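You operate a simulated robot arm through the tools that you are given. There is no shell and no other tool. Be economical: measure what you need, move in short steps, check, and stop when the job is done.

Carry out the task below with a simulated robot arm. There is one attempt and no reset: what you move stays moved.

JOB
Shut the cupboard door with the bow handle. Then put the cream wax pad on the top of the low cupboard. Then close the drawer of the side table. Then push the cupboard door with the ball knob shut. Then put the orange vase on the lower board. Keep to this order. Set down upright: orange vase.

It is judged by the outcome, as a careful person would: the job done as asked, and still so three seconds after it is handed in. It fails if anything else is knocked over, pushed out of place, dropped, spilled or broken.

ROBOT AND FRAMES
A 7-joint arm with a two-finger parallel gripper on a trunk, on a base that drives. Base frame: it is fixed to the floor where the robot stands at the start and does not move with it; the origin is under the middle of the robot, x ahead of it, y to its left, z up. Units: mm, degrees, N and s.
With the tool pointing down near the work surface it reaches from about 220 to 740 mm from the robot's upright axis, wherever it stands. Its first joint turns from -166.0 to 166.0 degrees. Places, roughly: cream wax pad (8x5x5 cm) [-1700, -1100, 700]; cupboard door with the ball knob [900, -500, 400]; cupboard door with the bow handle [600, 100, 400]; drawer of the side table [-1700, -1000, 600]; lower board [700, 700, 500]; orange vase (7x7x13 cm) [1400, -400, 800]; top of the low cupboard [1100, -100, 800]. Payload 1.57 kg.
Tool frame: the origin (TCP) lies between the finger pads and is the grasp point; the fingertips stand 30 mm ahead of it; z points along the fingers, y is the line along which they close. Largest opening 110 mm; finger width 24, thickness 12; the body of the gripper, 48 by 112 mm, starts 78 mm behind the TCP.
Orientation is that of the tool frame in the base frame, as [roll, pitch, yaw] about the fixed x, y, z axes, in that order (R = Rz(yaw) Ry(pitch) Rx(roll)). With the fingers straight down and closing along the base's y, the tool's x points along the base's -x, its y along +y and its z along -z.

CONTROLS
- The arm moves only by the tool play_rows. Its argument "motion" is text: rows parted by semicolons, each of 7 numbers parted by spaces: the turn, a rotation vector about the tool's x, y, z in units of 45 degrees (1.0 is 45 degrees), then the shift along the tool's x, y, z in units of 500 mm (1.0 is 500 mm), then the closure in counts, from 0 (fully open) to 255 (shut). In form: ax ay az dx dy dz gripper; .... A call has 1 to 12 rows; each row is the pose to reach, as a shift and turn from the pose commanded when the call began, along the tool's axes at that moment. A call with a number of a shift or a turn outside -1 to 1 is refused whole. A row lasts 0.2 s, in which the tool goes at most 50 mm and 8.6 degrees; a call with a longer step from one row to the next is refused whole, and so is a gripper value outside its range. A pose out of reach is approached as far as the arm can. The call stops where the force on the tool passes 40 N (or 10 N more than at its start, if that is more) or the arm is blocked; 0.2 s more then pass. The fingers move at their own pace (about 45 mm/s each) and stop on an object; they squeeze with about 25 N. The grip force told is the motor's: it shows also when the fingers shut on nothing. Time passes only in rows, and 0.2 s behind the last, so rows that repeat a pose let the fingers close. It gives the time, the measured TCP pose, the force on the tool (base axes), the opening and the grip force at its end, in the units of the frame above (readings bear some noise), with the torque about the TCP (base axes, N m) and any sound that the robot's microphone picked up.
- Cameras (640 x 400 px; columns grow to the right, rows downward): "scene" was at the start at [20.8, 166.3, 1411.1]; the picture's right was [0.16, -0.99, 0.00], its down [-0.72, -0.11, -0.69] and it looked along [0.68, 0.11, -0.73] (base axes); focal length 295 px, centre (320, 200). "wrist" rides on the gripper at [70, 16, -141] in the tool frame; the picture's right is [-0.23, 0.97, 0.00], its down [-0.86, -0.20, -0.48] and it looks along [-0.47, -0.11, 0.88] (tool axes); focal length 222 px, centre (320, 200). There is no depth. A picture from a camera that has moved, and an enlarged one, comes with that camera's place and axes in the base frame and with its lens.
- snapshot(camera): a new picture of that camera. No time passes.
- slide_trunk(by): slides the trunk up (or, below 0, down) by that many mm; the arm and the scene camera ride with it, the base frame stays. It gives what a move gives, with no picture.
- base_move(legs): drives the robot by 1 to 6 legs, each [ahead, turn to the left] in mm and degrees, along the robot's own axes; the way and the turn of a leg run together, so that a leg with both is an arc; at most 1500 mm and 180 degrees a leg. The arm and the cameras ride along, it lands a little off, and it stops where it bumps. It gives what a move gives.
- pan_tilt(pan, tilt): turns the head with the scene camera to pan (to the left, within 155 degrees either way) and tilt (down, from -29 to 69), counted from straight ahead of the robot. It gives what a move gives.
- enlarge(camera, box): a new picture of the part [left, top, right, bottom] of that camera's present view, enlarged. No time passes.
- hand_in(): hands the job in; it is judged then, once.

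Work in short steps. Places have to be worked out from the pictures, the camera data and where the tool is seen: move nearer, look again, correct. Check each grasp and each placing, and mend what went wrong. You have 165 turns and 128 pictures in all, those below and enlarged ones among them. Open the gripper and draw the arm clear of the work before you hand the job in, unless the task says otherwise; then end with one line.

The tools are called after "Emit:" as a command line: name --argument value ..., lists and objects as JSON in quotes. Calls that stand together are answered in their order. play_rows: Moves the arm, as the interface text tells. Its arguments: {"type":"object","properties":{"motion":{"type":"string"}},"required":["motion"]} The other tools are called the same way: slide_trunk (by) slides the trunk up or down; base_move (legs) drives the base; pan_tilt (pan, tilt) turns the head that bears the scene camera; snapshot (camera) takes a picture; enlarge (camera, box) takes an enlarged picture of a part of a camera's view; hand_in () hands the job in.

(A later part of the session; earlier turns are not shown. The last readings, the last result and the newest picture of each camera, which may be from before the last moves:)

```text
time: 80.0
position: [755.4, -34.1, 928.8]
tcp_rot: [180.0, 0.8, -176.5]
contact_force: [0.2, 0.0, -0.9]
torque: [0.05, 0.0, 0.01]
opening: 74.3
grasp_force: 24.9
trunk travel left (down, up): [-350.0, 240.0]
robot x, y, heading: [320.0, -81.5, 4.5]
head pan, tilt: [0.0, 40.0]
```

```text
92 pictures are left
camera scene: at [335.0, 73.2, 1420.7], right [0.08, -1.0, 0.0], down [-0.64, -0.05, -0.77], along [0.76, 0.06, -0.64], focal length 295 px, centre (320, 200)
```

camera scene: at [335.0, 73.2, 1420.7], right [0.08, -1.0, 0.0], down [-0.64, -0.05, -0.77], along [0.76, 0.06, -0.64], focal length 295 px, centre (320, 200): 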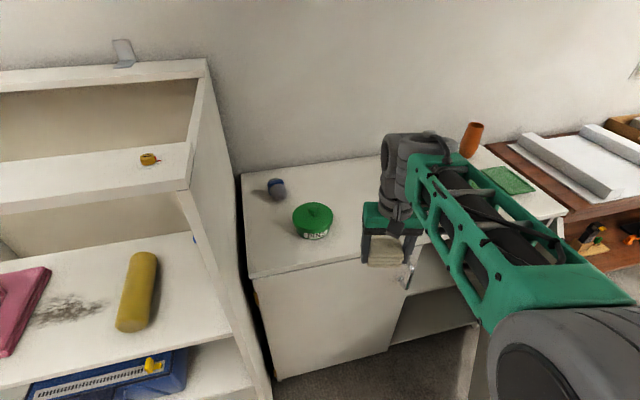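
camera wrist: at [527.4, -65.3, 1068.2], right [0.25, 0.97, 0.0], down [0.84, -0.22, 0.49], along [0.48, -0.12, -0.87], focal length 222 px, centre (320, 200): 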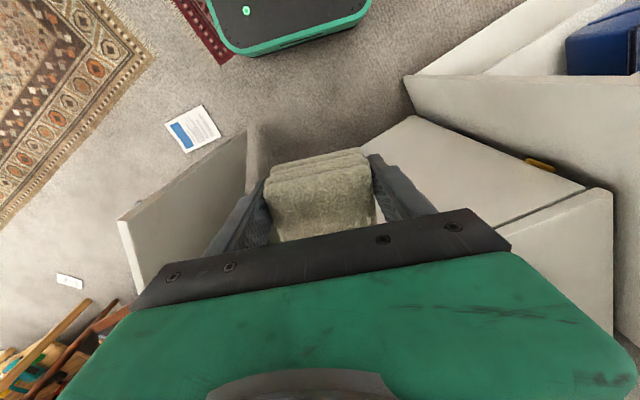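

The pad hangs clear. I move it slowly forward to above (985,-30).

Emit:
play_rows --motion "0 0 0 -0.02 0 0 255; 0 0 0 -0.06 -0.002 0 255; 0 0 0 -0.1 -0.004 0 255; 0 0 0 -0.145 -0.006 0 255; 0 0 0 -0.19 -0.008 0 255; 0 0 0 -0.235 -0.01 0 255; 0 0 0 -0.28 -0.012 0 255; 0 0 0 -0.325 -0.014 0 255; 0 0 0 -0.37 -0.016 0 255; 0 0 0 -0.415 -0.018 0 255; 0 0 0 -0.445 -0.02 0 255; 0 0 0 -0.459 -0.02 0 255"

Emit:
snapshot --camera "wrist"

Emit:
snapshot --camera "scene"

```text
time: 82.6
position: [985.2, -30.0, 932.1]
tcp_rot: [180.0, 0.9, -176.5]
contact_force: [-0.6, -0.1, -1.4]
torque: [-0.01, 0.01, -0.01]
opening: 74.4
grasp_force: 25.3
trunk travel left (down, up): [-350.0, 240.0]
robot x, y, heading: [322.3, -84.0, 4.7]
head pan, tilt: [0.0, 40.0]
```

```text
91 pictures are left
camera wrist: at [911.9, -17.2, 1071.4], right [0.17, 0.99, 0.0], down [0.86, -0.15, 0.49], along [0.48, -0.08, -0.87], focal length 222 px, centre (320, 200)
```

wrist: 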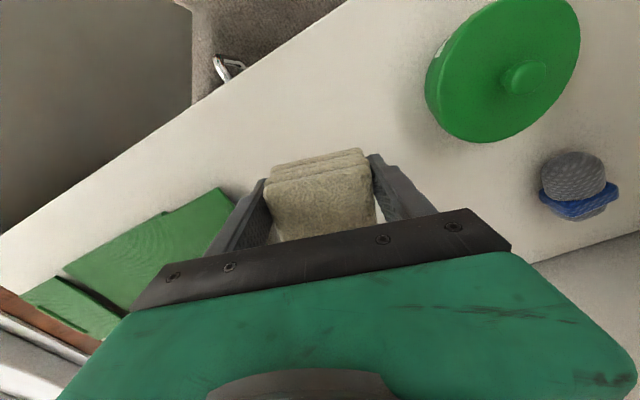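

```text
90 pictures are left
camera scene: at [335.2, 73.2, 1420.7], right [0.08, -1.0, 0.0], down [-0.64, -0.05, -0.77], along [0.76, 0.06, -0.64], focal length 295 px, centre (320, 200)
```

scene: 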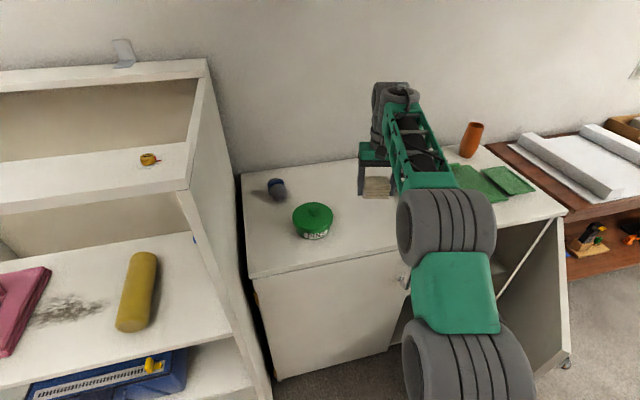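

The spot below is clear of pot, mat and edge. I lower slowly to TCP z≈840 and check the gap.

Emit:
play_rows --motion "0 0 0 0 0 0.015 255; 0 0 0 0 0 0.04 255; 0 0 0 0 0 0.07 255; 0 0 0 0 0 0.1 255; 0 0 0 0 0 0.13 255; 0 0 0 0 0 0.155 255; 0 0 0 0 0 0.175 255; 0 0 0 0 0 0.184 255; 0 0 0 0 0 0.184 255"

Emit:
snapshot --camera "wrist"

Emit:
enlarge --camera "scene" --box '[300, 120, 460, 240]'

```text
time: 84.6
position: [985.4, -29.6, 839.2]
tcp_rot: [-180.0, 0.8, -176.5]
contact_force: [0.0, 0.4, -0.2]
torque: [0.02, 0.04, -0.01]
opening: 74.4
grasp_force: 24.8
trunk travel left (down, up): [-350.0, 240.0]
robot x, y, heading: [322.8, -84.5, 4.5]
head pan, tilt: [0.0, 40.0]
```

```text
89 pictures are left
camera wrist: at [912.7, -16.9, 979.1], right [0.17, 0.99, 0.0], down [0.86, -0.15, 0.49], along [0.48, -0.08, -0.87], focal length 222 px, centre (320, 200)
```

wrist: 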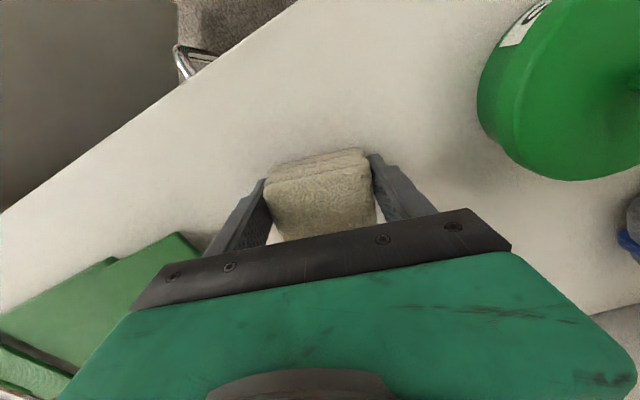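

```text
3.33 times, centred on (380, 180) of scene
camera zoom: at [335.2, 73.2, 1420.7], right [0.08, -1.0, 0.0], down [-0.64, -0.05, -0.77], along [0.76, 0.06, -0.64], focal length 982 px, centre (120, 267)
```

zoom: 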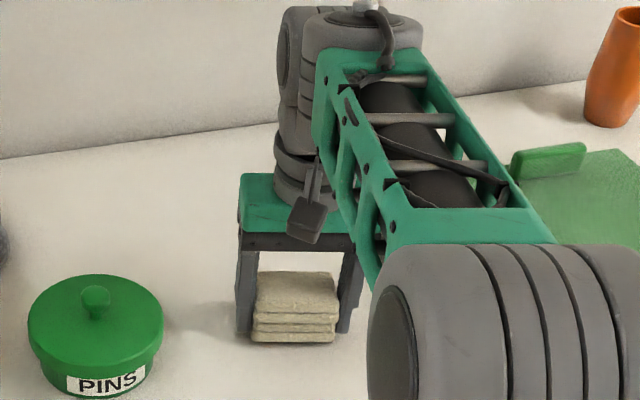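

The pad is just above the surface. I lower in 3 mm steps and read the force.

Emit:
play_rows --motion "0 0 0 0 0 0.005 255; 0 0 0 0 0 0.01 255; 0 0 0 0 0 0.013 255"

```text
time: 85.4
position: [986.4, -28.4, 832.9]
tcp_rot: [-179.9, 0.9, -176.6]
contact_force: [0.2, -0.5, -0.2]
torque: [-0.01, 0.0, -0.01]
opening: 74.9
grasp_force: 24.5
trunk travel left (down, up): [-350.0, 240.0]
robot x, y, heading: [319.2, -80.9, 4.7]
head pan, tilt: [0.0, 40.0]
```

No contact yet at 832.9, so I continue down.

Emit:
play_rows --motion "0 0 0 0 0 0.005 255; 0 0 0 0 0 0.009 255; 0 0 0 0 0 0.012 255"

Emit:
enlarge --camera "scene" --box '[300, 120, 460, 240]'

```text
time: 86.2
position: [985.9, -28.5, 832.5]
tcp_rot: [-180.0, 1.2, -176.5]
contact_force: [-1.8, -0.3, 25.4]
torque: [-0.06, 0.48, -0.02]
opening: 74.4
grasp_force: 25.1
trunk travel left (down, up): [-350.0, 240.0]
robot x, y, heading: [316.7, -85.3, 4.6]
head pan, tilt: [0.0, 40.0]
```

```text
3.33 times, centred on (380, 180) of scene
camera zoom: at [332.8, 73.1, 1421.2], right [0.08, -1.0, 0.0], down [-0.64, -0.05, -0.77], along [0.76, 0.06, -0.64], focal length 982 px, centre (120, 267)
```

zoom: 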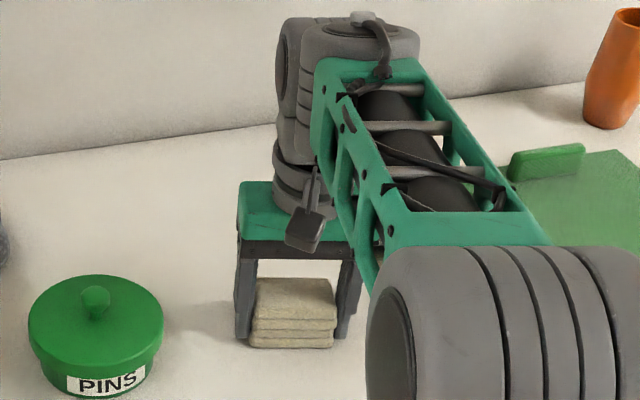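

Contact at 25 N: the pad sits on the top. I relieve the press, open, then rise straight up.

Emit:
play_rows --motion "0 0 0 0 0 -0.01 255; 0 0 0 0 0 -0.012 0; 0 0 0 0 0 -0.012 0; 0 0 0 0 0 -0.012 0; 0 0 0 0 0 -0.012 0; 0 0 0 0 0 -0.04 0; 0 0 0 0 0 -0.1 0; 0 0 0 0 0 -0.18 0; 0 0 0 0 0 -0.24 0"

Emit:
snapshot --camera "wrist"

Emit:
snapshot --camera "scene"

```text
time: 88.2
position: [982.8, -30.8, 946.9]
tcp_rot: [180.0, 0.8, -176.5]
contact_force: [0.2, 0.7, 1.1]
torque: [-0.01, 0.0, -0.01]
opening: 110.1
grasp_force: 0.0
trunk travel left (down, up): [-350.0, 240.0]
robot x, y, heading: [320.5, -85.3, 4.8]
head pan, tilt: [0.0, 40.0]
```

```text
86 pictures are left
camera wrist: at [911.3, -17.0, 1087.0], right [0.17, 0.99, 0.0], down [0.86, -0.15, 0.49], along [0.48, -0.08, -0.87], focal length 222 px, centre (320, 200)
```

wrist: 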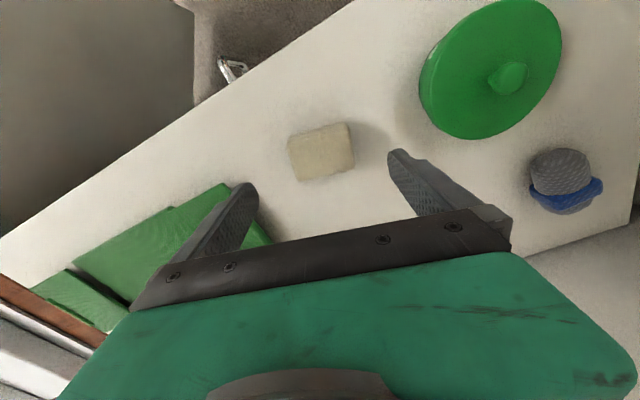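

```text
85 pictures are left
camera scene: at [335.1, 73.2, 1420.7], right [0.08, -1.0, 0.0], down [-0.64, -0.05, -0.77], along [0.76, 0.06, -0.64], focal length 295 px, centre (320, 200)
```

scene: 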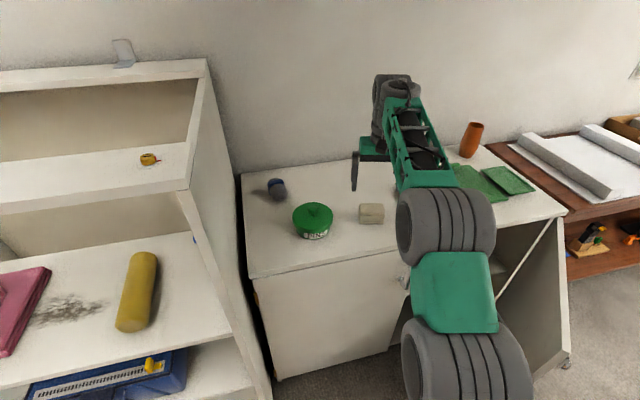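

The pad rests well on the cupboard top. Next I close the side table drawer: I retract the arm and drive back there.

Emit:
play_rows --motion "0 0 0 0.08 0 0 0; 0 0 0 0.17 0 0 0; 0 0 0 0.26 0 0 0; 0 0 0 0.35 0 0 255; 0 0 0 0.44 0 0 255; 0 0 0 0.48 0 0 255"

Emit:
base_move --legs '[[-160, 0], [0, -150], [1230, 0], [0, -16.5]]'

Emit:
snapshot --camera "scene"

Emit:
snapshot --camera "wrist"

```text
time: 89.6
position: [744.5, -43.7, 943.9]
tcp_rot: [-180.0, 0.8, -176.5]
contact_force: [-0.6, -0.9, 0.4]
torque: [-0.01, -0.01, 0.0]
opening: 40.0
grasp_force: 0.5
trunk travel left (down, up): [-350.0, 240.0]
robot x, y, heading: [318.4, -83.6, 4.6]
head pan, tilt: [0.0, 40.0]
```

```text
time: 103.9
position: [-1242.7, -944.0, 944.3]
tcp_rot: [-180.0, 0.8, 18.0]
contact_force: [-0.1, -0.5, 0.0]
torque: [0.01, 0.01, 0.0]
opening: 0.1
grasp_force: 21.4
trunk travel left (down, up): [-350.0, 240.0]
robot x, y, heading: [-840.6, -803.6, -160.7]
head pan, tilt: [0.0, 40.0]
```

```text
84 pictures are left
camera scene: at [-812.3, -955.9, 1420.7], right [-0.33, 0.95, 0.0], down [0.61, 0.21, -0.77], along [-0.72, -0.25, -0.64], focal length 295 px, centre (320, 200)
```

scene: 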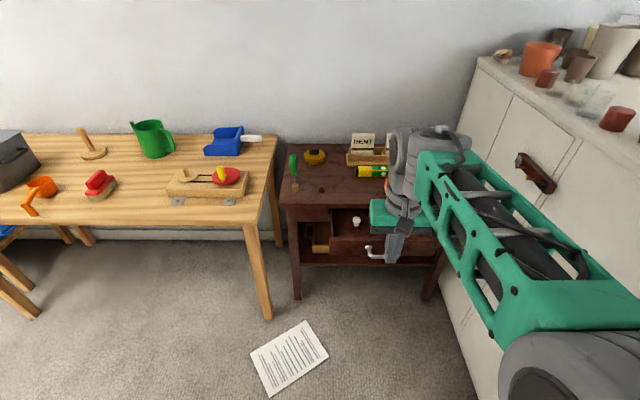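

```text
83 pictures are left
camera wrist: at [-1169.1, -937.1, 1083.6], right [0.08, -1.0, 0.0], down [-0.87, -0.07, 0.49], along [-0.49, -0.04, -0.87], focal length 222 px, centre (320, 200)
```

wrist: 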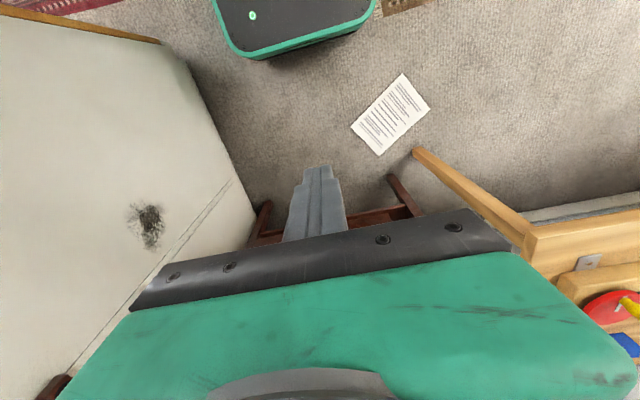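

I lower the closed gripper to handle height in front of the table, 76 mm to the right, and then look where the handle is.

Emit:
play_rows --motion "0 0 0 0 -0.05 0.06 255; 0 0 0 0 -0.1 0.12 255; 0 0 0 0 -0.15 0.19 255; 0 0 0 0 -0.15 0.27 255; 0 0 0 0 -0.15 0.35 255; 0 0 0 0 -0.15 0.43 255; 0 0 0 0 -0.15 0.51 255; 0 0 0 0 -0.15 0.59 255; 0 0 0 0 -0.15 0.65 255; 0 0 0 0 -0.15 0.65 255"

Emit:
base_move --legs '[[110, 0]]'

Emit:
snapshot --camera "scene"

Emit:
snapshot --camera "wrist"

```text
time: 106.1
position: [-1270.6, -873.3, 619.0]
tcp_rot: [-179.9, 0.8, 17.9]
contact_force: [0.0, -0.3, -0.2]
torque: [-0.02, -0.01, 0.0]
opening: 0.2
grasp_force: 21.0
trunk travel left (down, up): [-350.0, 240.0]
robot x, y, heading: [-840.2, -804.3, -161.0]
head pan, tilt: [0.0, 40.0]
```

```text
time: 107.3
position: [-1373.0, -909.1, 619.6]
tcp_rot: [180.0, 0.8, 17.9]
contact_force: [-0.1, -0.4, 0.2]
torque: [0.01, 0.03, -0.01]
opening: 0.0
grasp_force: 21.2
trunk travel left (down, up): [-350.0, 240.0]
robot x, y, heading: [-941.6, -833.1, -160.9]
head pan, tilt: [0.0, 40.0]
```

```text
82 pictures are left
camera scene: at [-915.9, -991.5, 1420.7], right [-0.32, 0.95, 0.0], down [0.61, 0.21, -0.77], along [-0.72, -0.25, -0.64], focal length 295 px, centre (320, 200)
```

scene: 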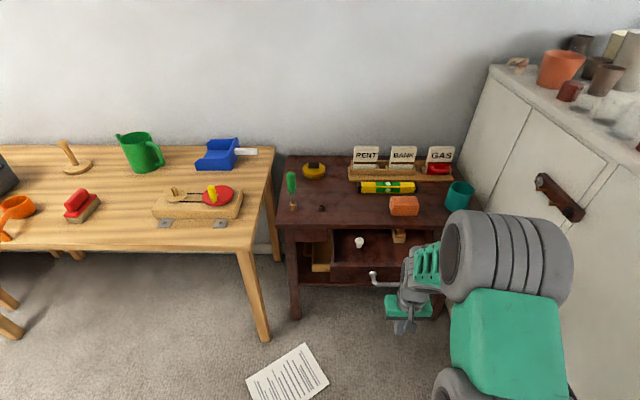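

```text
81 pictures are left
camera wrist: at [-1300.3, -903.0, 759.4], right [0.08, -1.0, 0.0], down [-0.87, -0.07, 0.49], along [-0.49, -0.04, -0.87], focal length 222 px, centre (320, 200)
```

wrist: 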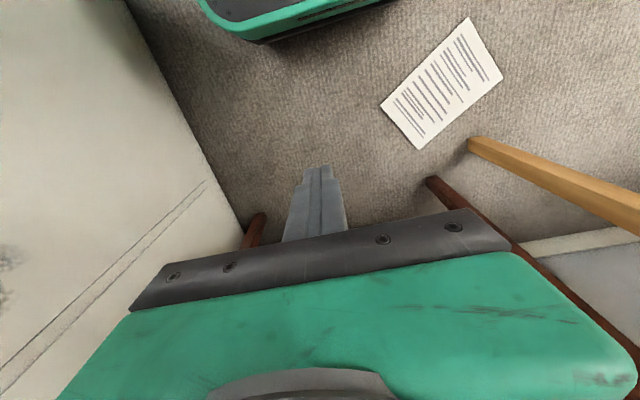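

The handle's left end is near (-1526,-1021), so its centre is roughly 165 mm straight ahead of the fingers. I lower 20 mm and drive 130 mm nearer.

Emit:
play_rows --motion "0 0 0 0 0 0.02 255; 0 0 0 0 0 0.04 255; 0 0 0 0 0 0.04 255"

Emit:
base_move --legs '[[130, 0]]'

Emit:
enlarge --camera "scene" --box '[260, 160, 520, 360]'

Emit:
snapshot --camera "wrist"

```text
time: 108.1
position: [-1374.4, -910.3, 598.7]
tcp_rot: [180.0, 0.9, 18.0]
contact_force: [0.0, -0.6, 0.2]
torque: [0.01, 0.0, 0.01]
opening: 0.0
grasp_force: 21.5
trunk travel left (down, up): [-350.0, 240.0]
robot x, y, heading: [-945.1, -836.5, -160.9]
head pan, tilt: [0.0, 40.0]
```

```text
time: 109.4
position: [-1497.1, -953.3, 599.4]
tcp_rot: [180.0, 0.9, 18.0]
contact_force: [0.4, 0.3, -0.1]
torque: [-0.02, 0.02, -0.04]
opening: 0.1
grasp_force: 21.5
trunk travel left (down, up): [-350.0, 240.0]
robot x, y, heading: [-1068.5, -881.6, -161.3]
head pan, tilt: [0.0, 40.0]
```

```text
2.00 times, centred on (390, 260) of scene
camera zoom: at [-1039.5, -1033.9, 1420.7], right [-0.32, 0.95, 0.0], down [0.61, 0.21, -0.77], along [-0.72, -0.25, -0.64], focal length 590 px, centre (180, 80)
```

zoom: 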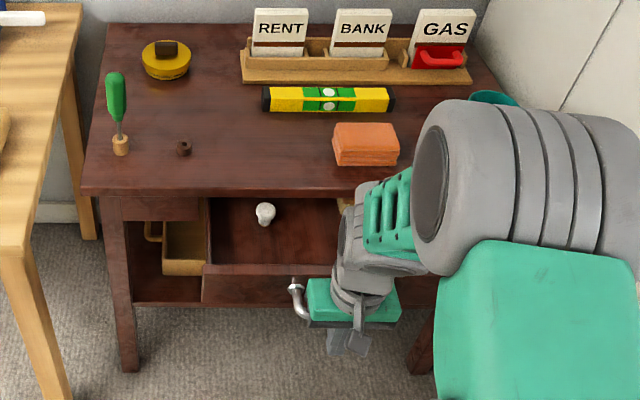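

```text
79 pictures are left
camera wrist: at [-1424.0, -945.6, 738.8], right [0.08, -1.0, 0.0], down [-0.87, -0.07, 0.49], along [-0.49, -0.04, -0.87], focal length 222 px, centre (320, 200)
```

wrist: 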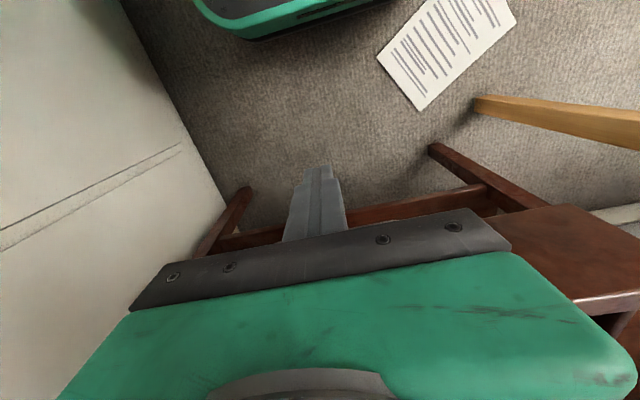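

The fingers stand about 25 mm short of the bow. I push by driving 90 mm and check.

Emit:
base_move --legs '[[90, 0]]'

Emit:
enlarge --camera "scene" --box '[260, 160, 520, 360]'

```text
time: 110.5
position: [-1581.2, -980.7, 599.5]
tcp_rot: [180.0, 1.0, 17.9]
contact_force: [0.0, 0.9, -0.3]
torque: [-0.01, 0.01, 0.0]
opening: 0.1
grasp_force: 21.5
trunk travel left (down, up): [-350.0, 240.0]
robot x, y, heading: [-1154.4, -907.8, -161.0]
head pan, tilt: [0.0, 40.0]
```

```text
2.00 times, centred on (390, 260) of scene
camera zoom: at [-1124.3, -1063.0, 1420.7], right [-0.32, 0.95, 0.0], down [0.61, 0.21, -0.77], along [-0.72, -0.25, -0.64], focal length 590 px, centre (180, 80)
```

zoom: 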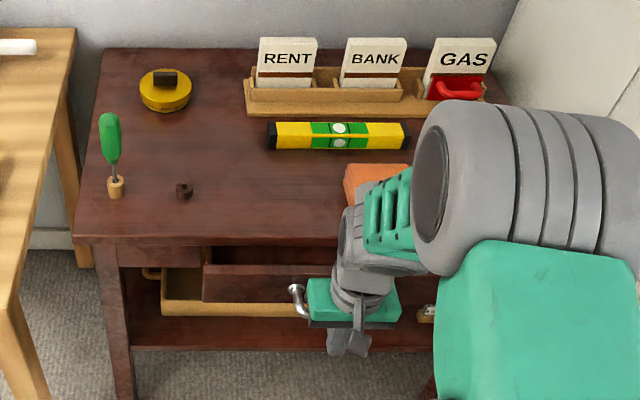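

The drawer is sliding in, with about 40–50 mm left. I push on with the arm in small steps.

Emit:
play_rows --motion "0 0 0 -0.02 0 0 255; 0 0 0 -0.04 0 0 255; 0 0 0 -0.06 0 0 255; 0 0 0 -0.08 0 0 255; 0 0 0 -0.1 0 0 255; 0 0 0 -0.12 0 0 255; 0 0 0 -0.14 0 0 255; 0 0 0 -0.16 0 0 255"

Emit:
enlarge --camera "scene" --box '[260, 160, 520, 360]'

```text
time: 111.8
position: [-1622.3, -995.1, 595.5]
tcp_rot: [179.9, -0.3, 18.0]
contact_force: [5.9, 1.9, -3.7]
torque: [0.01, 0.16, 0.12]
opening: 0.0
grasp_force: 20.8
trunk travel left (down, up): [-350.0, 240.0]
robot x, y, heading: [-1151.7, -907.0, -161.1]
head pan, tilt: [0.0, 40.0]
stopped in row 6: the force on the tool passed its limit (the readings are from after the stop); the commanded pose is now the measured one
```

```text
2.00 times, centred on (390, 260) of scene
camera zoom: at [-1123.9, -1062.9, 1420.6], right [-0.32, 0.95, 0.0], down [0.61, 0.21, -0.77], along [-0.72, -0.25, -0.64], focal length 590 px, centre (180, 80)
```

zoom: 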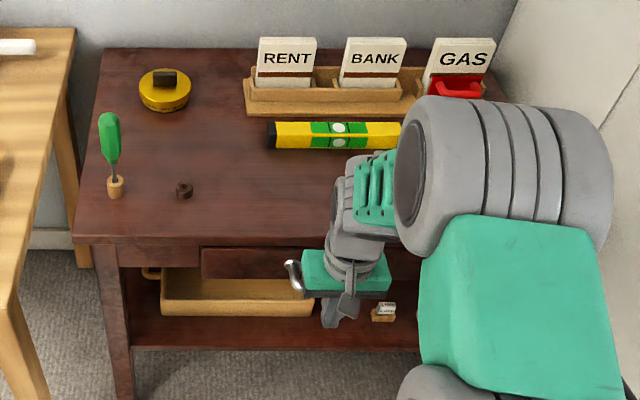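

The push ended firmly with the panel flush with the frame. I back away and check.

Emit:
play_rows --motion "0 0 0 0.04 0 0 255; 0 0 0 0.1 0 0 255; 0 0 0 0.12 0 0 255"

Emit:
base_move --legs '[[-250, 0]]'

Emit:
play_rows --motion "0 0 0 0 0 -0.08 255; 0 0 0 0 0 -0.17 255; 0 0 0 0 0 -0.26 255; 0 0 0 0 0 -0.35 255; 0 0 0 0 0 -0.44 255; 0 0 0 0 0 -0.53 255; 0 0 0 0 0.07 -0.6 255; 0 0 0 0 0.15 -0.64 255"

Emit:
snapshot --camera "scene"

```text
time: 112.6
position: [-1567.4, -976.7, 597.7]
tcp_rot: [179.9, -0.2, 17.9]
contact_force: [-0.4, 1.1, 0.0]
torque: [-0.02, 0.0, 0.02]
opening: 0.0
grasp_force: 20.9
trunk travel left (down, up): [-350.0, 240.0]
robot x, y, heading: [-1155.3, -905.2, -161.1]
head pan, tilt: [0.0, 40.0]
```

```text
time: 114.4
position: [-1329.7, -895.5, 597.8]
tcp_rot: [179.9, -0.2, 17.8]
contact_force: [-0.4, -0.7, 0.3]
torque: [-0.02, -0.03, 0.01]
opening: 0.0
grasp_force: 21.4
trunk travel left (down, up): [-350.0, 240.0]
robot x, y, heading: [-915.5, -826.8, -161.5]
head pan, tilt: [0.0, 40.0]
```

```text
time: 116.2
position: [-1308.6, -967.8, 915.9]
tcp_rot: [179.8, -0.3, 17.8]
contact_force: [0.2, 0.1, -0.4]
torque: [-0.01, -0.03, -0.03]
opening: 0.0
grasp_force: 20.8
trunk travel left (down, up): [-350.0, 240.0]
robot x, y, heading: [-913.9, -825.3, -160.9]
head pan, tilt: [0.0, 40.0]
```

```text
76 pictures are left
camera scene: at [-887.3, -982.0, 1420.7], right [-0.32, 0.95, 0.0], down [0.61, 0.21, -0.77], along [-0.73, -0.25, -0.64], focal length 295 px, centre (320, 200)
```

scene: 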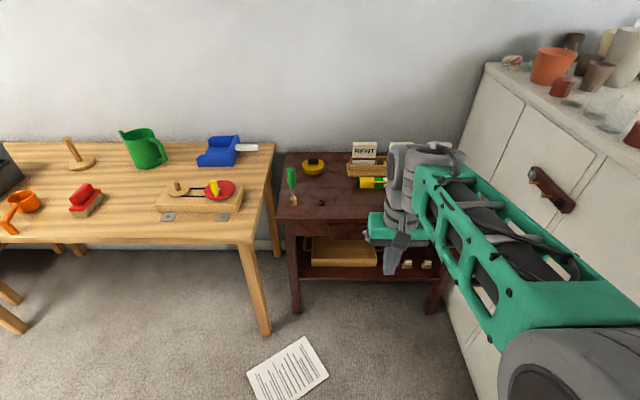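

The drawer front is flush. Next is the ball-knob door: hinge near (1073,-638), free edge near (650,-430). I drive to about (151,-942) facing 40°, to push its outer face.

Emit:
base_move --legs '[[0, 154.6], [1071, 0], [0, 46]]'

Emit:
pan_tilt --pan 5 --tilt 42

Emit:
snapshot --camera "scene"

```text
time: 130.1
position: [463.7, -688.0, 916.9]
tcp_rot: [179.9, -0.3, -142.1]
contact_force: [-0.3, 0.5, 0.3]
torque: [0.02, -0.01, -0.01]
opening: 0.0
grasp_force: 21.4
trunk travel left (down, up): [-350.0, 240.0]
robot x, y, heading: [143.8, -954.8, 39.2]
head pan, tilt: [0.0, 40.0]
```

```text
time: 130.8
position: [463.7, -687.7, 917.3]
tcp_rot: [179.8, -0.2, -142.2]
contact_force: [-0.1, 1.3, 0.6]
torque: [0.03, -0.02, -0.01]
opening: 0.3
grasp_force: 21.2
trunk travel left (down, up): [-350.0, 240.0]
robot x, y, heading: [144.8, -957.7, 39.0]
head pan, tilt: [5.0, 42.0]
```

```text
75 pictures are left
camera scene: at [62.6, -815.2, 1417.8], right [0.69, -0.72, 0.0], down [-0.48, -0.46, -0.74], along [0.54, 0.52, -0.67], focal length 295 px, centre (320, 200)
```

scene: 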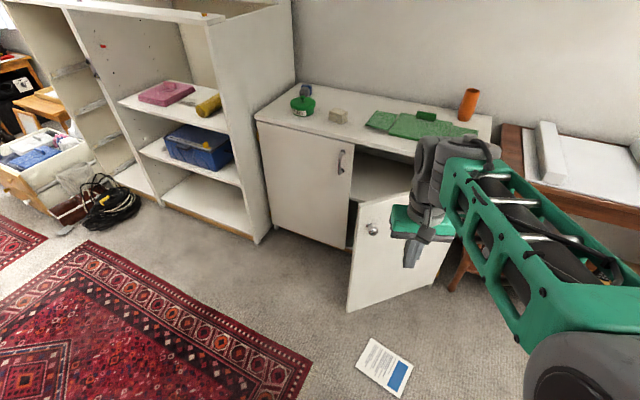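

The ball knob is near (695,-457,652) and the door's free edge near (677,-413). I tilt the closed gripper 45° and bring the tip to about (664,-551,715), outside the door and above knob height.

Emit:
play_rows --motion "0 -0.167 0 -0.04 0 0 255; 0 -0.333 0 -0.08 -0.01 0 255; 0 -0.5 0 -0.13 -0.02 0.02 255; 0 -0.667 0 -0.18 -0.03 0.05 255; 0 -0.833 0 -0.23 -0.038 0.09 255; 0 -1 0 -0.28 -0.038 0.14 255; 0 -1 0 -0.33 -0.038 0.19 255; 0 -1 0 -0.37 -0.038 0.24 255; 0 -1 0 -0.4 -0.038 0.29 255; 0 -1 0 -0.43 -0.038 0.33 255; 0 -1 0 -0.44 -0.038 0.362 255; 0 -1 0 -0.44 -0.038 0.362 255"

Emit:
snapshot --camera "scene"

Emit:
snapshot --camera "wrist"

```text
time: 133.4
position: [649.8, -567.1, 733.3]
tcp_rot: [179.9, 44.8, -142.3]
contact_force: [-0.3, -0.5, 0.2]
torque: [0.0, 0.0, 0.0]
opening: 0.2
grasp_force: 21.7
trunk travel left (down, up): [-350.0, 240.0]
robot x, y, heading: [144.9, -953.0, 39.3]
head pan, tilt: [5.0, 42.0]
```

```text
74 pictures are left
camera scene: at [62.7, -815.1, 1417.8], right [0.69, -0.72, 0.0], down [-0.48, -0.46, -0.74], along [0.53, 0.52, -0.67], focal length 295 px, centre (320, 200)
```

scene: 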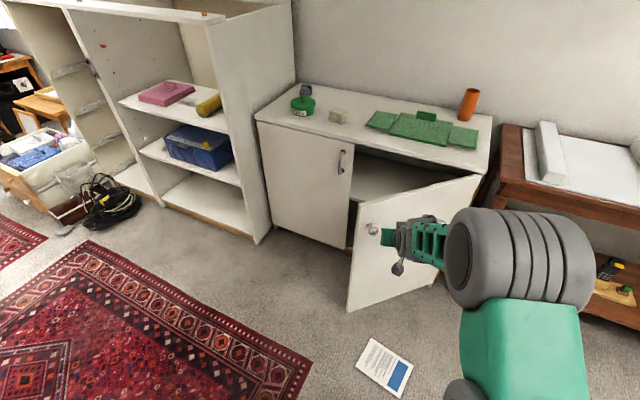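

```text
73 pictures are left
camera wrist: at [521.6, -646.2, 784.7], right [-0.47, 0.87, 0.16], down [0.34, 0.01, 0.94], along [0.82, 0.5, -0.3], focal length 222 px, centre (320, 200)
```

wrist: 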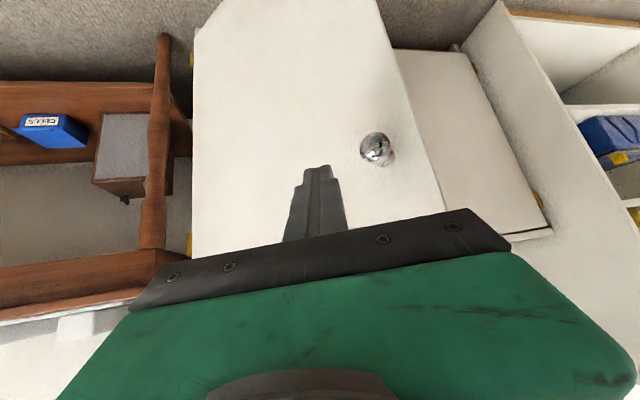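

The fingertip faces the door, well to the hinge side of the knob. I drive forward 290 mm to swing it in.

Emit:
base_move --legs '[[290, 0]]'

Emit:
snapshot --camera "scene"

Emit:
snapshot --camera "wrist"

```text
time: 135.4
position: [877.0, -387.0, 734.3]
tcp_rot: [179.8, 44.8, -142.3]
contact_force: [0.4, 0.3, -0.2]
torque: [0.0, -0.02, 0.0]
opening: 0.3
grasp_force: 20.9
trunk travel left (down, up): [-350.0, 240.0]
robot x, y, heading: [375.2, -773.4, 39.0]
head pan, tilt: [5.0, 42.0]
```

```text
72 pictures are left
camera scene: at [288.6, -633.1, 1417.8], right [0.69, -0.72, 0.0], down [-0.48, -0.46, -0.74], along [0.54, 0.51, -0.67], focal length 295 px, centre (320, 200)
```

scene: 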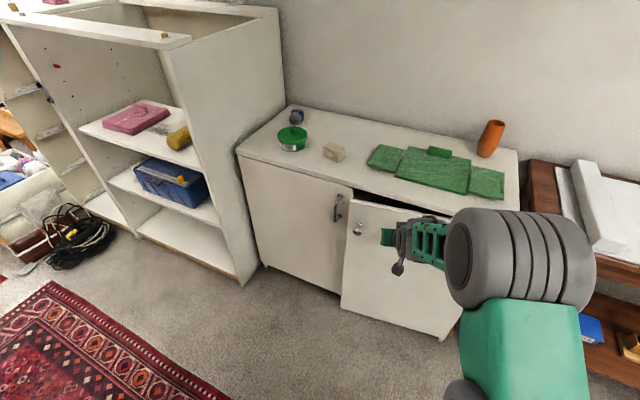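

```text
71 pictures are left
camera wrist: at [747.9, -465.6, 785.0], right [-0.47, 0.87, 0.16], down [0.34, 0.01, 0.94], along [0.82, 0.5, -0.3], focal length 222 px, centre (320, 200)
```

wrist: 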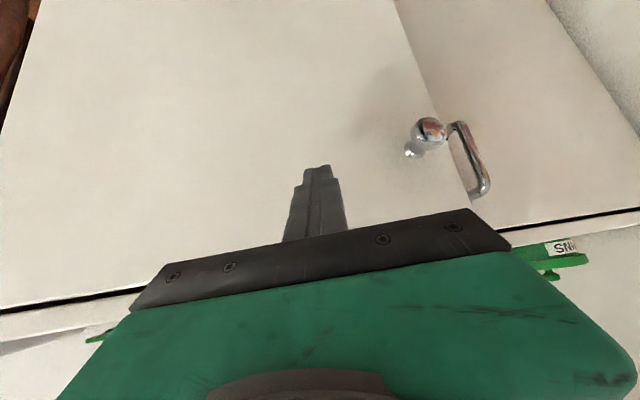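

The door is about 10° from shut. I finish with the arm in small steps until it seats.

Emit:
play_rows --motion "0 0 0 -0.02 0 0.02 255; 0 0 0 -0.04 0 0.04 255; 0 0 0 -0.06 0 0.06 255; 0 0 0 -0.075 0 0.075 255; 0 0 0 -0.09 0 0.09 255; 0 0 0 -0.105 0 0.105 255; 0 0 0 -0.12 0 0.12 255; 0 0 0 -0.135 0 0.135 255"

Emit:
snapshot --camera "scene"

```text
time: 137.1
position: [944.1, -335.0, 733.2]
tcp_rot: [179.9, 44.2, -142.3]
contact_force: [-24.5, -17.4, 21.0]
torque: [-0.03, -0.27, -0.23]
opening: 0.0
grasp_force: 21.5
trunk travel left (down, up): [-350.0, 240.0]
robot x, y, heading: [371.4, -773.3, 39.0]
head pan, tilt: [5.0, 42.0]
stopped in row 8: the force on the tool passed its limit (the readings are from after the stop); the commanded pose is now the measured one
```

```text
70 pictures are left
camera scene: at [284.2, -636.3, 1418.3], right [0.69, -0.72, 0.0], down [-0.48, -0.46, -0.75], along [0.54, 0.52, -0.67], focal length 295 px, centre (320, 200)
```

scene: 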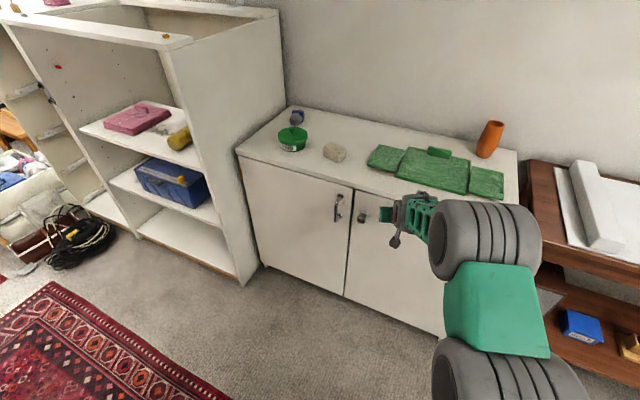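

The ball-knob door is seated flush. I withdraw the tool, back off and check both doors and the vase.

Emit:
play_rows --motion "0 0 0 0.05 0 -0.06 255; 0 0 0 0.1 0 -0.12 255; 0 0 0 0.14 0 -0.19 255; 0 0 0 0.14 0 -0.27 255; 0 0 0 0.14 0 -0.35 0"

Emit:
base_move --legs '[[-200, 0], [0, -19.7]]'

Emit:
snapshot --camera "scene"

Emit:
enlarge --camera "scene" --box '[340, 60, 560, 230]'

```text
time: 138.3
position: [809.4, -439.0, 807.9]
tcp_rot: [179.7, 44.1, -142.4]
contact_force: [0.3, -0.9, 0.0]
torque: [-0.03, -0.03, 0.0]
opening: 31.7
grasp_force: 0.0
trunk travel left (down, up): [-350.0, 240.0]
robot x, y, heading: [369.8, -772.8, 38.7]
head pan, tilt: [5.0, 42.0]
```

```text
time: 141.0
position: [739.6, -733.4, 807.9]
tcp_rot: [179.8, 44.1, -162.2]
contact_force: [0.1, 0.6, -0.7]
torque: [-0.02, 0.03, 0.03]
opening: 110.0
grasp_force: 0.1
trunk travel left (down, up): [-350.0, 240.0]
robot x, y, heading: [216.6, -897.0, 18.7]
head pan, tilt: [5.0, 42.0]
```

```text
69 pictures are left
camera scene: at [185.8, -738.4, 1417.8], right [0.41, -0.91, 0.0], down [-0.61, -0.27, -0.74], along [0.68, 0.3, -0.67], focal length 295 px, centre (320, 200)
```

scene: 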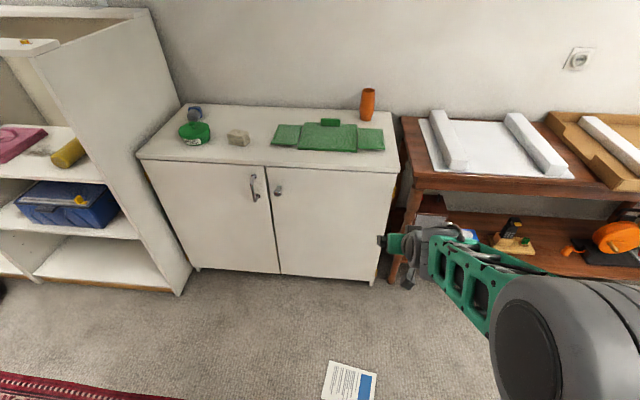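

```text
2.35 times, centred on (450, 145) of scene
camera zoom: at [185.8, -738.4, 1417.8], right [0.41, -0.91, 0.0], down [-0.61, -0.27, -0.74], along [0.68, 0.3, -0.67], focal length 694 px, centre (14, 329)
```

zoom: 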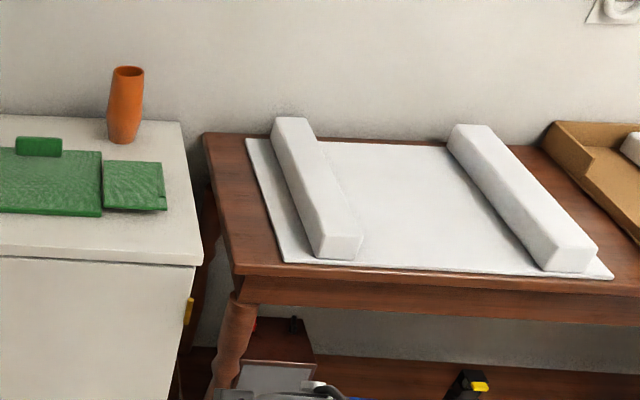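

Both doors are shut. The vase stands near (1395,-434). I raise the open gripper to z≈930, tilted 60°, so the hand can take the vase from the side, then drive nearer.

Emit:
play_rows --motion "0 -0.09 0 -0.044 0 -0.045 0; 0 -0.18 0 -0.088 0 -0.09 0; 0 -0.27 0 -0.132 0 -0.135 0; 0 -0.356 0 -0.174 0 -0.18 0; 0 -0.356 0 -0.174 0 -0.18 0"

Emit:
base_move --legs '[[0, 6.5], [490, 0], [0, -6.2]]'

Emit:
snapshot --camera "scene"

Emit:
snapshot --camera "wrist"

```text
time: 142.2
position: [742.3, -734.7, 934.4]
tcp_rot: [179.7, 60.3, -162.4]
contact_force: [-0.4, -0.2, 0.6]
torque: [0.01, -0.01, 0.01]
opening: 110.2
grasp_force: 0.0
trunk travel left (down, up): [-350.0, 240.0]
robot x, y, heading: [215.7, -899.4, 18.8]
head pan, tilt: [5.0, 42.0]
```

```text
time: 146.2
position: [1187.1, -524.1, 934.1]
tcp_rot: [179.8, 60.1, -162.4]
contact_force: [0.6, -1.0, -0.2]
torque: [-0.01, 0.0, 0.0]
opening: 110.2
grasp_force: 0.0
trunk travel left (down, up): [-350.0, 240.0]
robot x, y, heading: [661.5, -688.4, 18.9]
head pan, tilt: [5.0, 42.0]
```

```text
67 pictures are left
camera scene: at [631.4, -528.4, 1417.8], right [0.4, -0.91, 0.0], down [-0.61, -0.27, -0.74], along [0.68, 0.3, -0.67], focal length 295 px, centre (320, 200)
```

scene: 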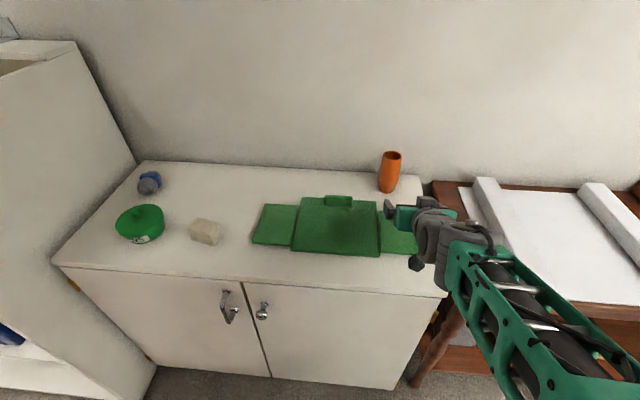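

```text
66 pictures are left
camera wrist: at [1032.2, -556.9, 942.8], right [-0.19, 0.96, 0.2], down [0.07, -0.19, 0.98], along [0.98, 0.2, -0.03], focal length 222 px, centre (320, 200)
```

wrist: 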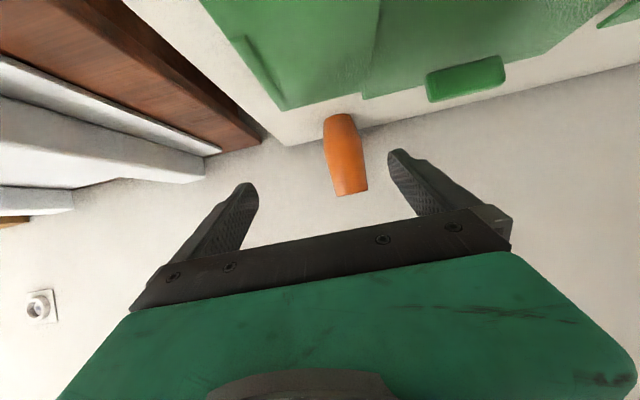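

Wrist view puts the vase axis near (1393,-425), top at z≈931, widest around mid height. I drive 80 mm closer, then shift left and bring the fingers halfway.

Emit:
base_move --legs '[[80, 0]]'

Emit:
play_rows --motion "0 0 0 0 0.03 0.01 0; 0 0 0 -0.005 0.064 0.04 0; 0 0 0 -0.01 0.064 0.08 0; 0 0 0 -0.012 0.064 0.12 0; 0 0 0 -0.012 0.064 0.14 0; 0 0 0 -0.012 0.064 0.14 0"

Emit:
snapshot --camera "wrist"

Emit:
snapshot --camera "scene"

```text
time: 147.3
position: [1263.2, -498.0, 934.4]
tcp_rot: [179.8, 60.1, -162.4]
contact_force: [0.0, -0.3, -0.3]
torque: [0.02, -0.02, 0.01]
opening: 109.8
grasp_force: 0.0
trunk travel left (down, up): [-350.0, 240.0]
robot x, y, heading: [734.8, -658.0, 18.9]
head pan, tilt: [5.0, 42.0]
```

```text
time: 148.7
position: [1314.6, -448.4, 903.0]
tcp_rot: [179.8, 60.1, -162.3]
contact_force: [-0.3, 0.2, 0.3]
torque: [-0.03, 0.0, 0.0]
opening: 110.0
grasp_force: 0.0
trunk travel left (down, up): [-350.0, 240.0]
robot x, y, heading: [733.4, -665.5, 19.0]
head pan, tilt: [5.0, 42.0]
```

```text
65 pictures are left
camera wrist: at [1159.1, -480.5, 912.6], right [-0.19, 0.96, 0.2], down [0.07, -0.19, 0.98], along [0.98, 0.2, -0.03], focal length 222 px, centre (320, 200)
```

wrist: 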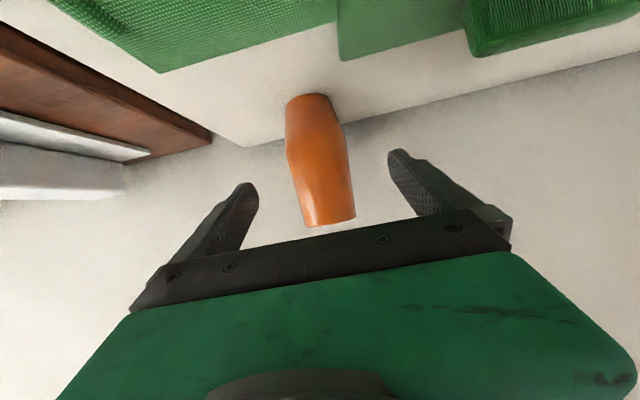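

```text
64 pictures are left
camera scene: at [707.3, -502.4, 1417.8], right [0.41, -0.91, 0.0], down [-0.61, -0.27, -0.74], along [0.68, 0.3, -0.67], focal length 295 px, centre (320, 200)
```

scene: 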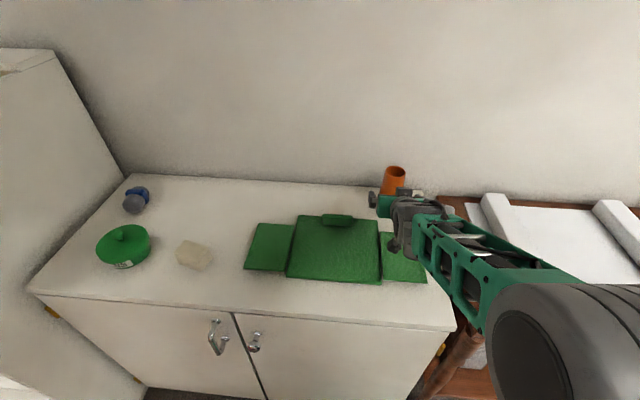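

The vase is centred between the fingers, about 90 mm further along the tool axis. I advance 87 mm and close.

Emit:
play_rows --motion "0 0 0 0 0 0.05 0; 0 0 0 0 0 0.1 0; 0 0 0 0 0 0.15 0; 0 0 0 -0.003 0 0.174 0; 0 0 0 -0.003 0 0.174 0; 0 0 0 -0.003 0 0.174 255; 0 0 0 -0.003 0 0.174 255; 0 0 0 -0.003 0 0.174 255; 0 0 0 -0.003 0 0.174 255; 0 0 0 -0.003 0 0.174 255"

Emit:
snapshot --camera "wrist"

```text
time: 150.9
position: [1388.5, -424.8, 861.8]
tcp_rot: [179.8, 60.0, -162.4]
contact_force: [1.0, -0.1, 1.4]
torque: [-0.11, -0.08, -0.01]
opening: 66.5
grasp_force: 25.1
trunk travel left (down, up): [-350.0, 240.0]
robot x, y, heading: [736.4, -662.2, 18.8]
head pan, tilt: [5.0, 42.0]
```

```text
63 pictures are left
camera wrist: at [1231.9, -457.1, 871.4], right [-0.19, 0.96, 0.2], down [0.07, -0.19, 0.98], along [0.98, 0.2, -0.03], focal length 222 px, centre (320, 200)
```

wrist: 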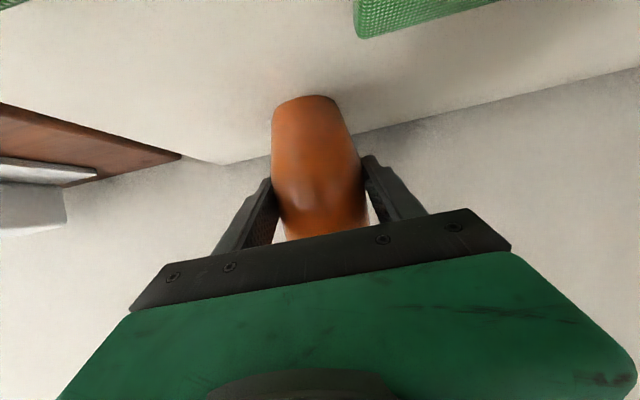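

The vase is gripped (66.5 mm, 25 N). I lift it slowly straight up.

Emit:
play_rows --motion "0 0 0 -0.007 0 -0.004 255; 0 0 0 -0.017 0 -0.01 255; 0 0 0 -0.035 0 -0.02 255; 0 0 0 -0.052 0 -0.03 255; 0 0 0 -0.07 0 -0.04 255; 0 0 0 -0.087 0 -0.05 255; 0 0 0 -0.104 0 -0.06 255; 0 0 0 -0.121 0 -0.07 255; 0 0 0 -0.139 0 -0.08 255; 0 0 0 -0.147 0 -0.085 255; 0 0 0 -0.149 0 -0.086 255"

Emit:
snapshot --camera "wrist"

```text
time: 153.3
position: [1386.6, -425.5, 948.7]
tcp_rot: [179.8, 60.1, -162.3]
contact_force: [0.2, -0.1, -2.2]
torque: [0.03, 0.05, 0.03]
opening: 65.7
grasp_force: 25.0
trunk travel left (down, up): [-350.0, 240.0]
robot x, y, heading: [735.6, -660.5, 18.8]
head pan, tilt: [5.0, 42.0]
```

```text
62 pictures are left
camera wrist: at [1231.2, -457.7, 957.3], right [-0.19, 0.96, 0.2], down [0.07, -0.19, 0.98], along [0.98, 0.2, -0.03], focal length 222 px, centre (320, 200)
```

wrist: 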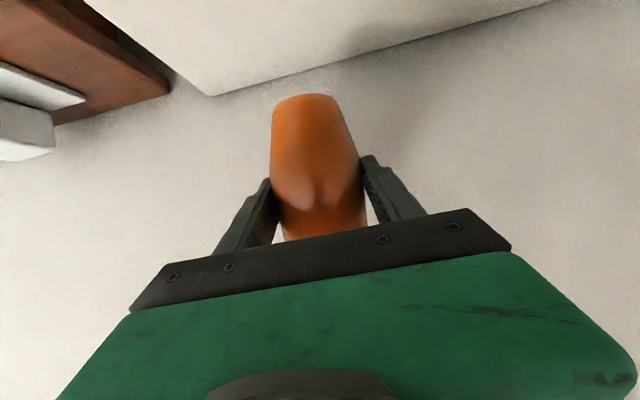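

The vase is held firmly. I back the base away from the cupboard and draw the arm in, keeping it upright.

Emit:
base_move --legs '[[-420, 0]]'

Emit:
play_rows --motion "0 0 0 0.008 0 -0.014 255; 0 0 0 0.025 0 -0.043 255; 0 0 0 0.045 0 -0.078 255; 0 0 0 0.065 0 -0.113 255; 0 0 0 0.085 0 -0.147 255; 0 0 0 0.105 0 -0.182 255; 0 0 0 0.12 0 -0.208 255; 0 0 0 0.13 0 -0.225 255; 0 0 0 0.132 0 -0.228 255"

Emit:
base_move --legs '[[0, 91], [1160, 0], [0, -90]]'

Emit:
pan_tilt --pan 0 --tilt 42

Emit:
snapshot --camera "scene"

Emit:
snapshot --camera "wrist"

```text
time: 155.9
position: [987.7, -559.8, 947.7]
tcp_rot: [179.7, 60.1, -162.1]
contact_force: [0.0, -0.1, -2.1]
torque: [0.02, -0.01, 0.02]
opening: 65.7
grasp_force: 24.8
trunk travel left (down, up): [-350.0, 240.0]
robot x, y, heading: [339.2, -802.7, 19.2]
head pan, tilt: [5.0, 42.0]
```

```text
time: 157.9
position: [862.6, -600.7, 946.5]
tcp_rot: [179.7, 60.1, -162.0]
contact_force: [-0.2, 0.6, -2.2]
torque: [-0.04, 0.02, -0.01]
opening: 65.7
grasp_force: 24.8
trunk travel left (down, up): [-350.0, 240.0]
robot x, y, heading: [339.4, -797.8, 19.0]
head pan, tilt: [5.0, 42.0]
```

```text
time: 171.4
position: [480.5, 486.6, 946.6]
tcp_rot: [179.8, 60.1, -161.8]
contact_force: [-0.3, -0.4, -1.6]
torque: [-0.01, 0.01, 0.04]
opening: 65.7
grasp_force: 25.1
trunk travel left (down, up): [-350.0, 240.0]
robot x, y, heading: [-38.7, 286.3, 19.2]
head pan, tilt: [5.0, 42.0]
```

```text
time: 172.0
position: [480.1, 485.9, 946.6]
tcp_rot: [179.8, 60.1, -161.8]
contact_force: [0.1, 0.2, -1.6]
torque: [-0.01, 0.01, -0.01]
opening: 65.6
grasp_force: 24.6
trunk travel left (down, up): [-350.0, 240.0]
robot x, y, heading: [-41.5, 283.0, 19.7]
head pan, tilt: [0.0, 42.0]
```

```text
61 pictures are left
camera scene: at [-70.4, 438.4, 1417.8], right [0.33, -0.94, 0.0], down [-0.63, -0.22, -0.74], along [0.7, 0.25, -0.67], focal length 295 px, centre (320, 200)
```

scene: 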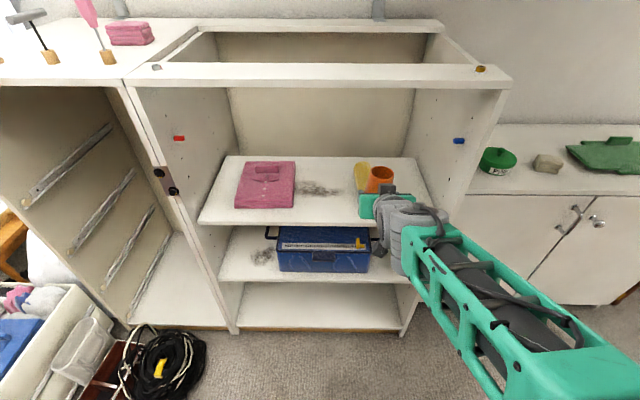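

```text
60 pictures are left
camera wrist: at [325.1, 452.8, 956.6], right [-0.2, 0.96, 0.2], down [0.07, -0.19, 0.98], along [0.98, 0.21, -0.03], focal length 222 px, centre (320, 200)
```

wrist: 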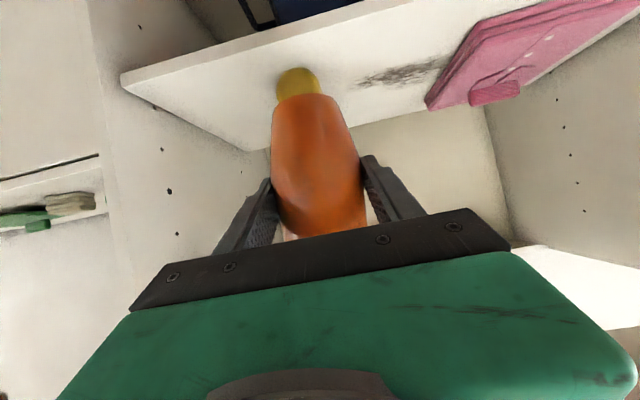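

The vase is still held. The lower board (with the blue toolbox) lies near z≈450 with its front edge about n=704 along my facing axis, and there is a ~200 mm gap left of the toolbox around (499,917). I move the base sideways to face that gap.

Emit:
base_move --legs '[[0, 78.4], [409, 0], [0, -78.8]]'

Emit:
slide_trunk --by -250

Emit:
pan_tilt --pan 0 --tilt 40

Emit:
snapshot --camera "scene"

Emit:
snapshot --camera "wrist"

```text
time: 180.4
position: [321.7, 1063.8, 946.6]
tcp_rot: [178.4, 59.8, -141.9]
contact_force: [-0.2, 0.5, -0.5]
torque: [0.0, -0.05, 0.03]
opening: 65.5
grasp_force: 24.9
trunk travel left (down, up): [-350.0, 240.0]
robot x, y, heading: [-97.1, 690.4, 38.6]
head pan, tilt: [0.0, 42.0]
stopped in leg 3: the force on the tool passed its limit (the readings are from after the stop); the commanded pose is now the measured one
```

```text
time: 183.0
position: [321.6, 1066.1, 697.4]
tcp_rot: [178.3, 59.9, -142.0]
contact_force: [-0.9, 2.9, -0.8]
torque: [-0.04, -0.1, 0.14]
opening: 65.8
grasp_force: 25.2
trunk travel left (down, up): [-100.0, 490.0]
robot x, y, heading: [-99.7, 695.9, 38.5]
head pan, tilt: [0.0, 42.0]
```

```text
time: 183.6
position: [322.0, 1064.3, 696.4]
tcp_rot: [178.4, 60.0, -142.0]
contact_force: [-2.6, 2.7, -1.6]
torque: [-0.06, -0.01, 0.08]
opening: 65.5
grasp_force: 24.9
trunk travel left (down, up): [-100.0, 490.0]
robot x, y, heading: [-96.4, 695.5, 38.6]
head pan, tilt: [0.0, 40.0]
```

```text
59 pictures are left
camera scene: at [-173.1, 828.5, 1170.7], right [0.62, -0.78, 0.0], down [-0.5, -0.4, -0.77], along [0.6, 0.48, -0.64], focal length 295 px, centre (320, 200)
```

scene: 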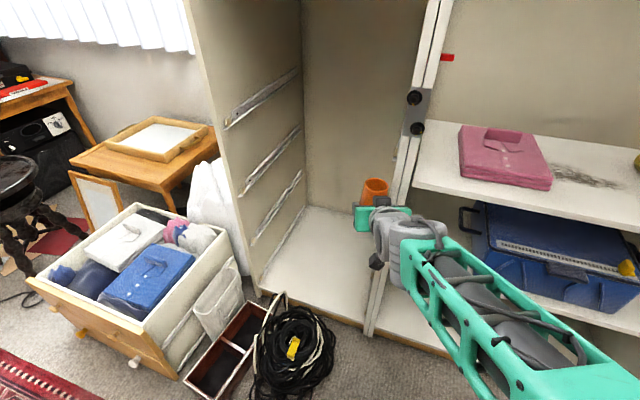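

```text
58 pictures are left
camera wrist: at [189.0, 977.5, 706.1], right [-0.53, 0.82, 0.21], down [0.15, -0.16, 0.98], along [0.84, 0.55, -0.04], focal length 222 px, centre (320, 200)
```

wrist: 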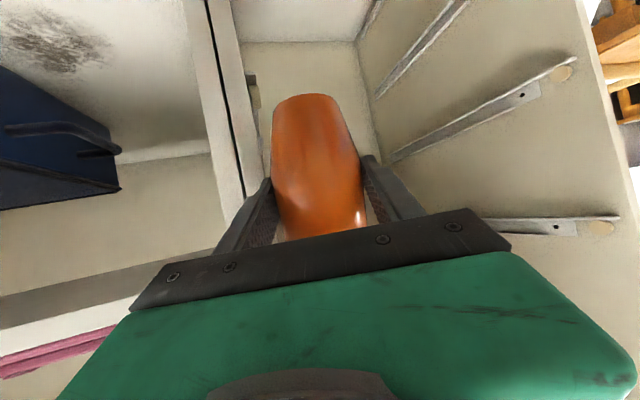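

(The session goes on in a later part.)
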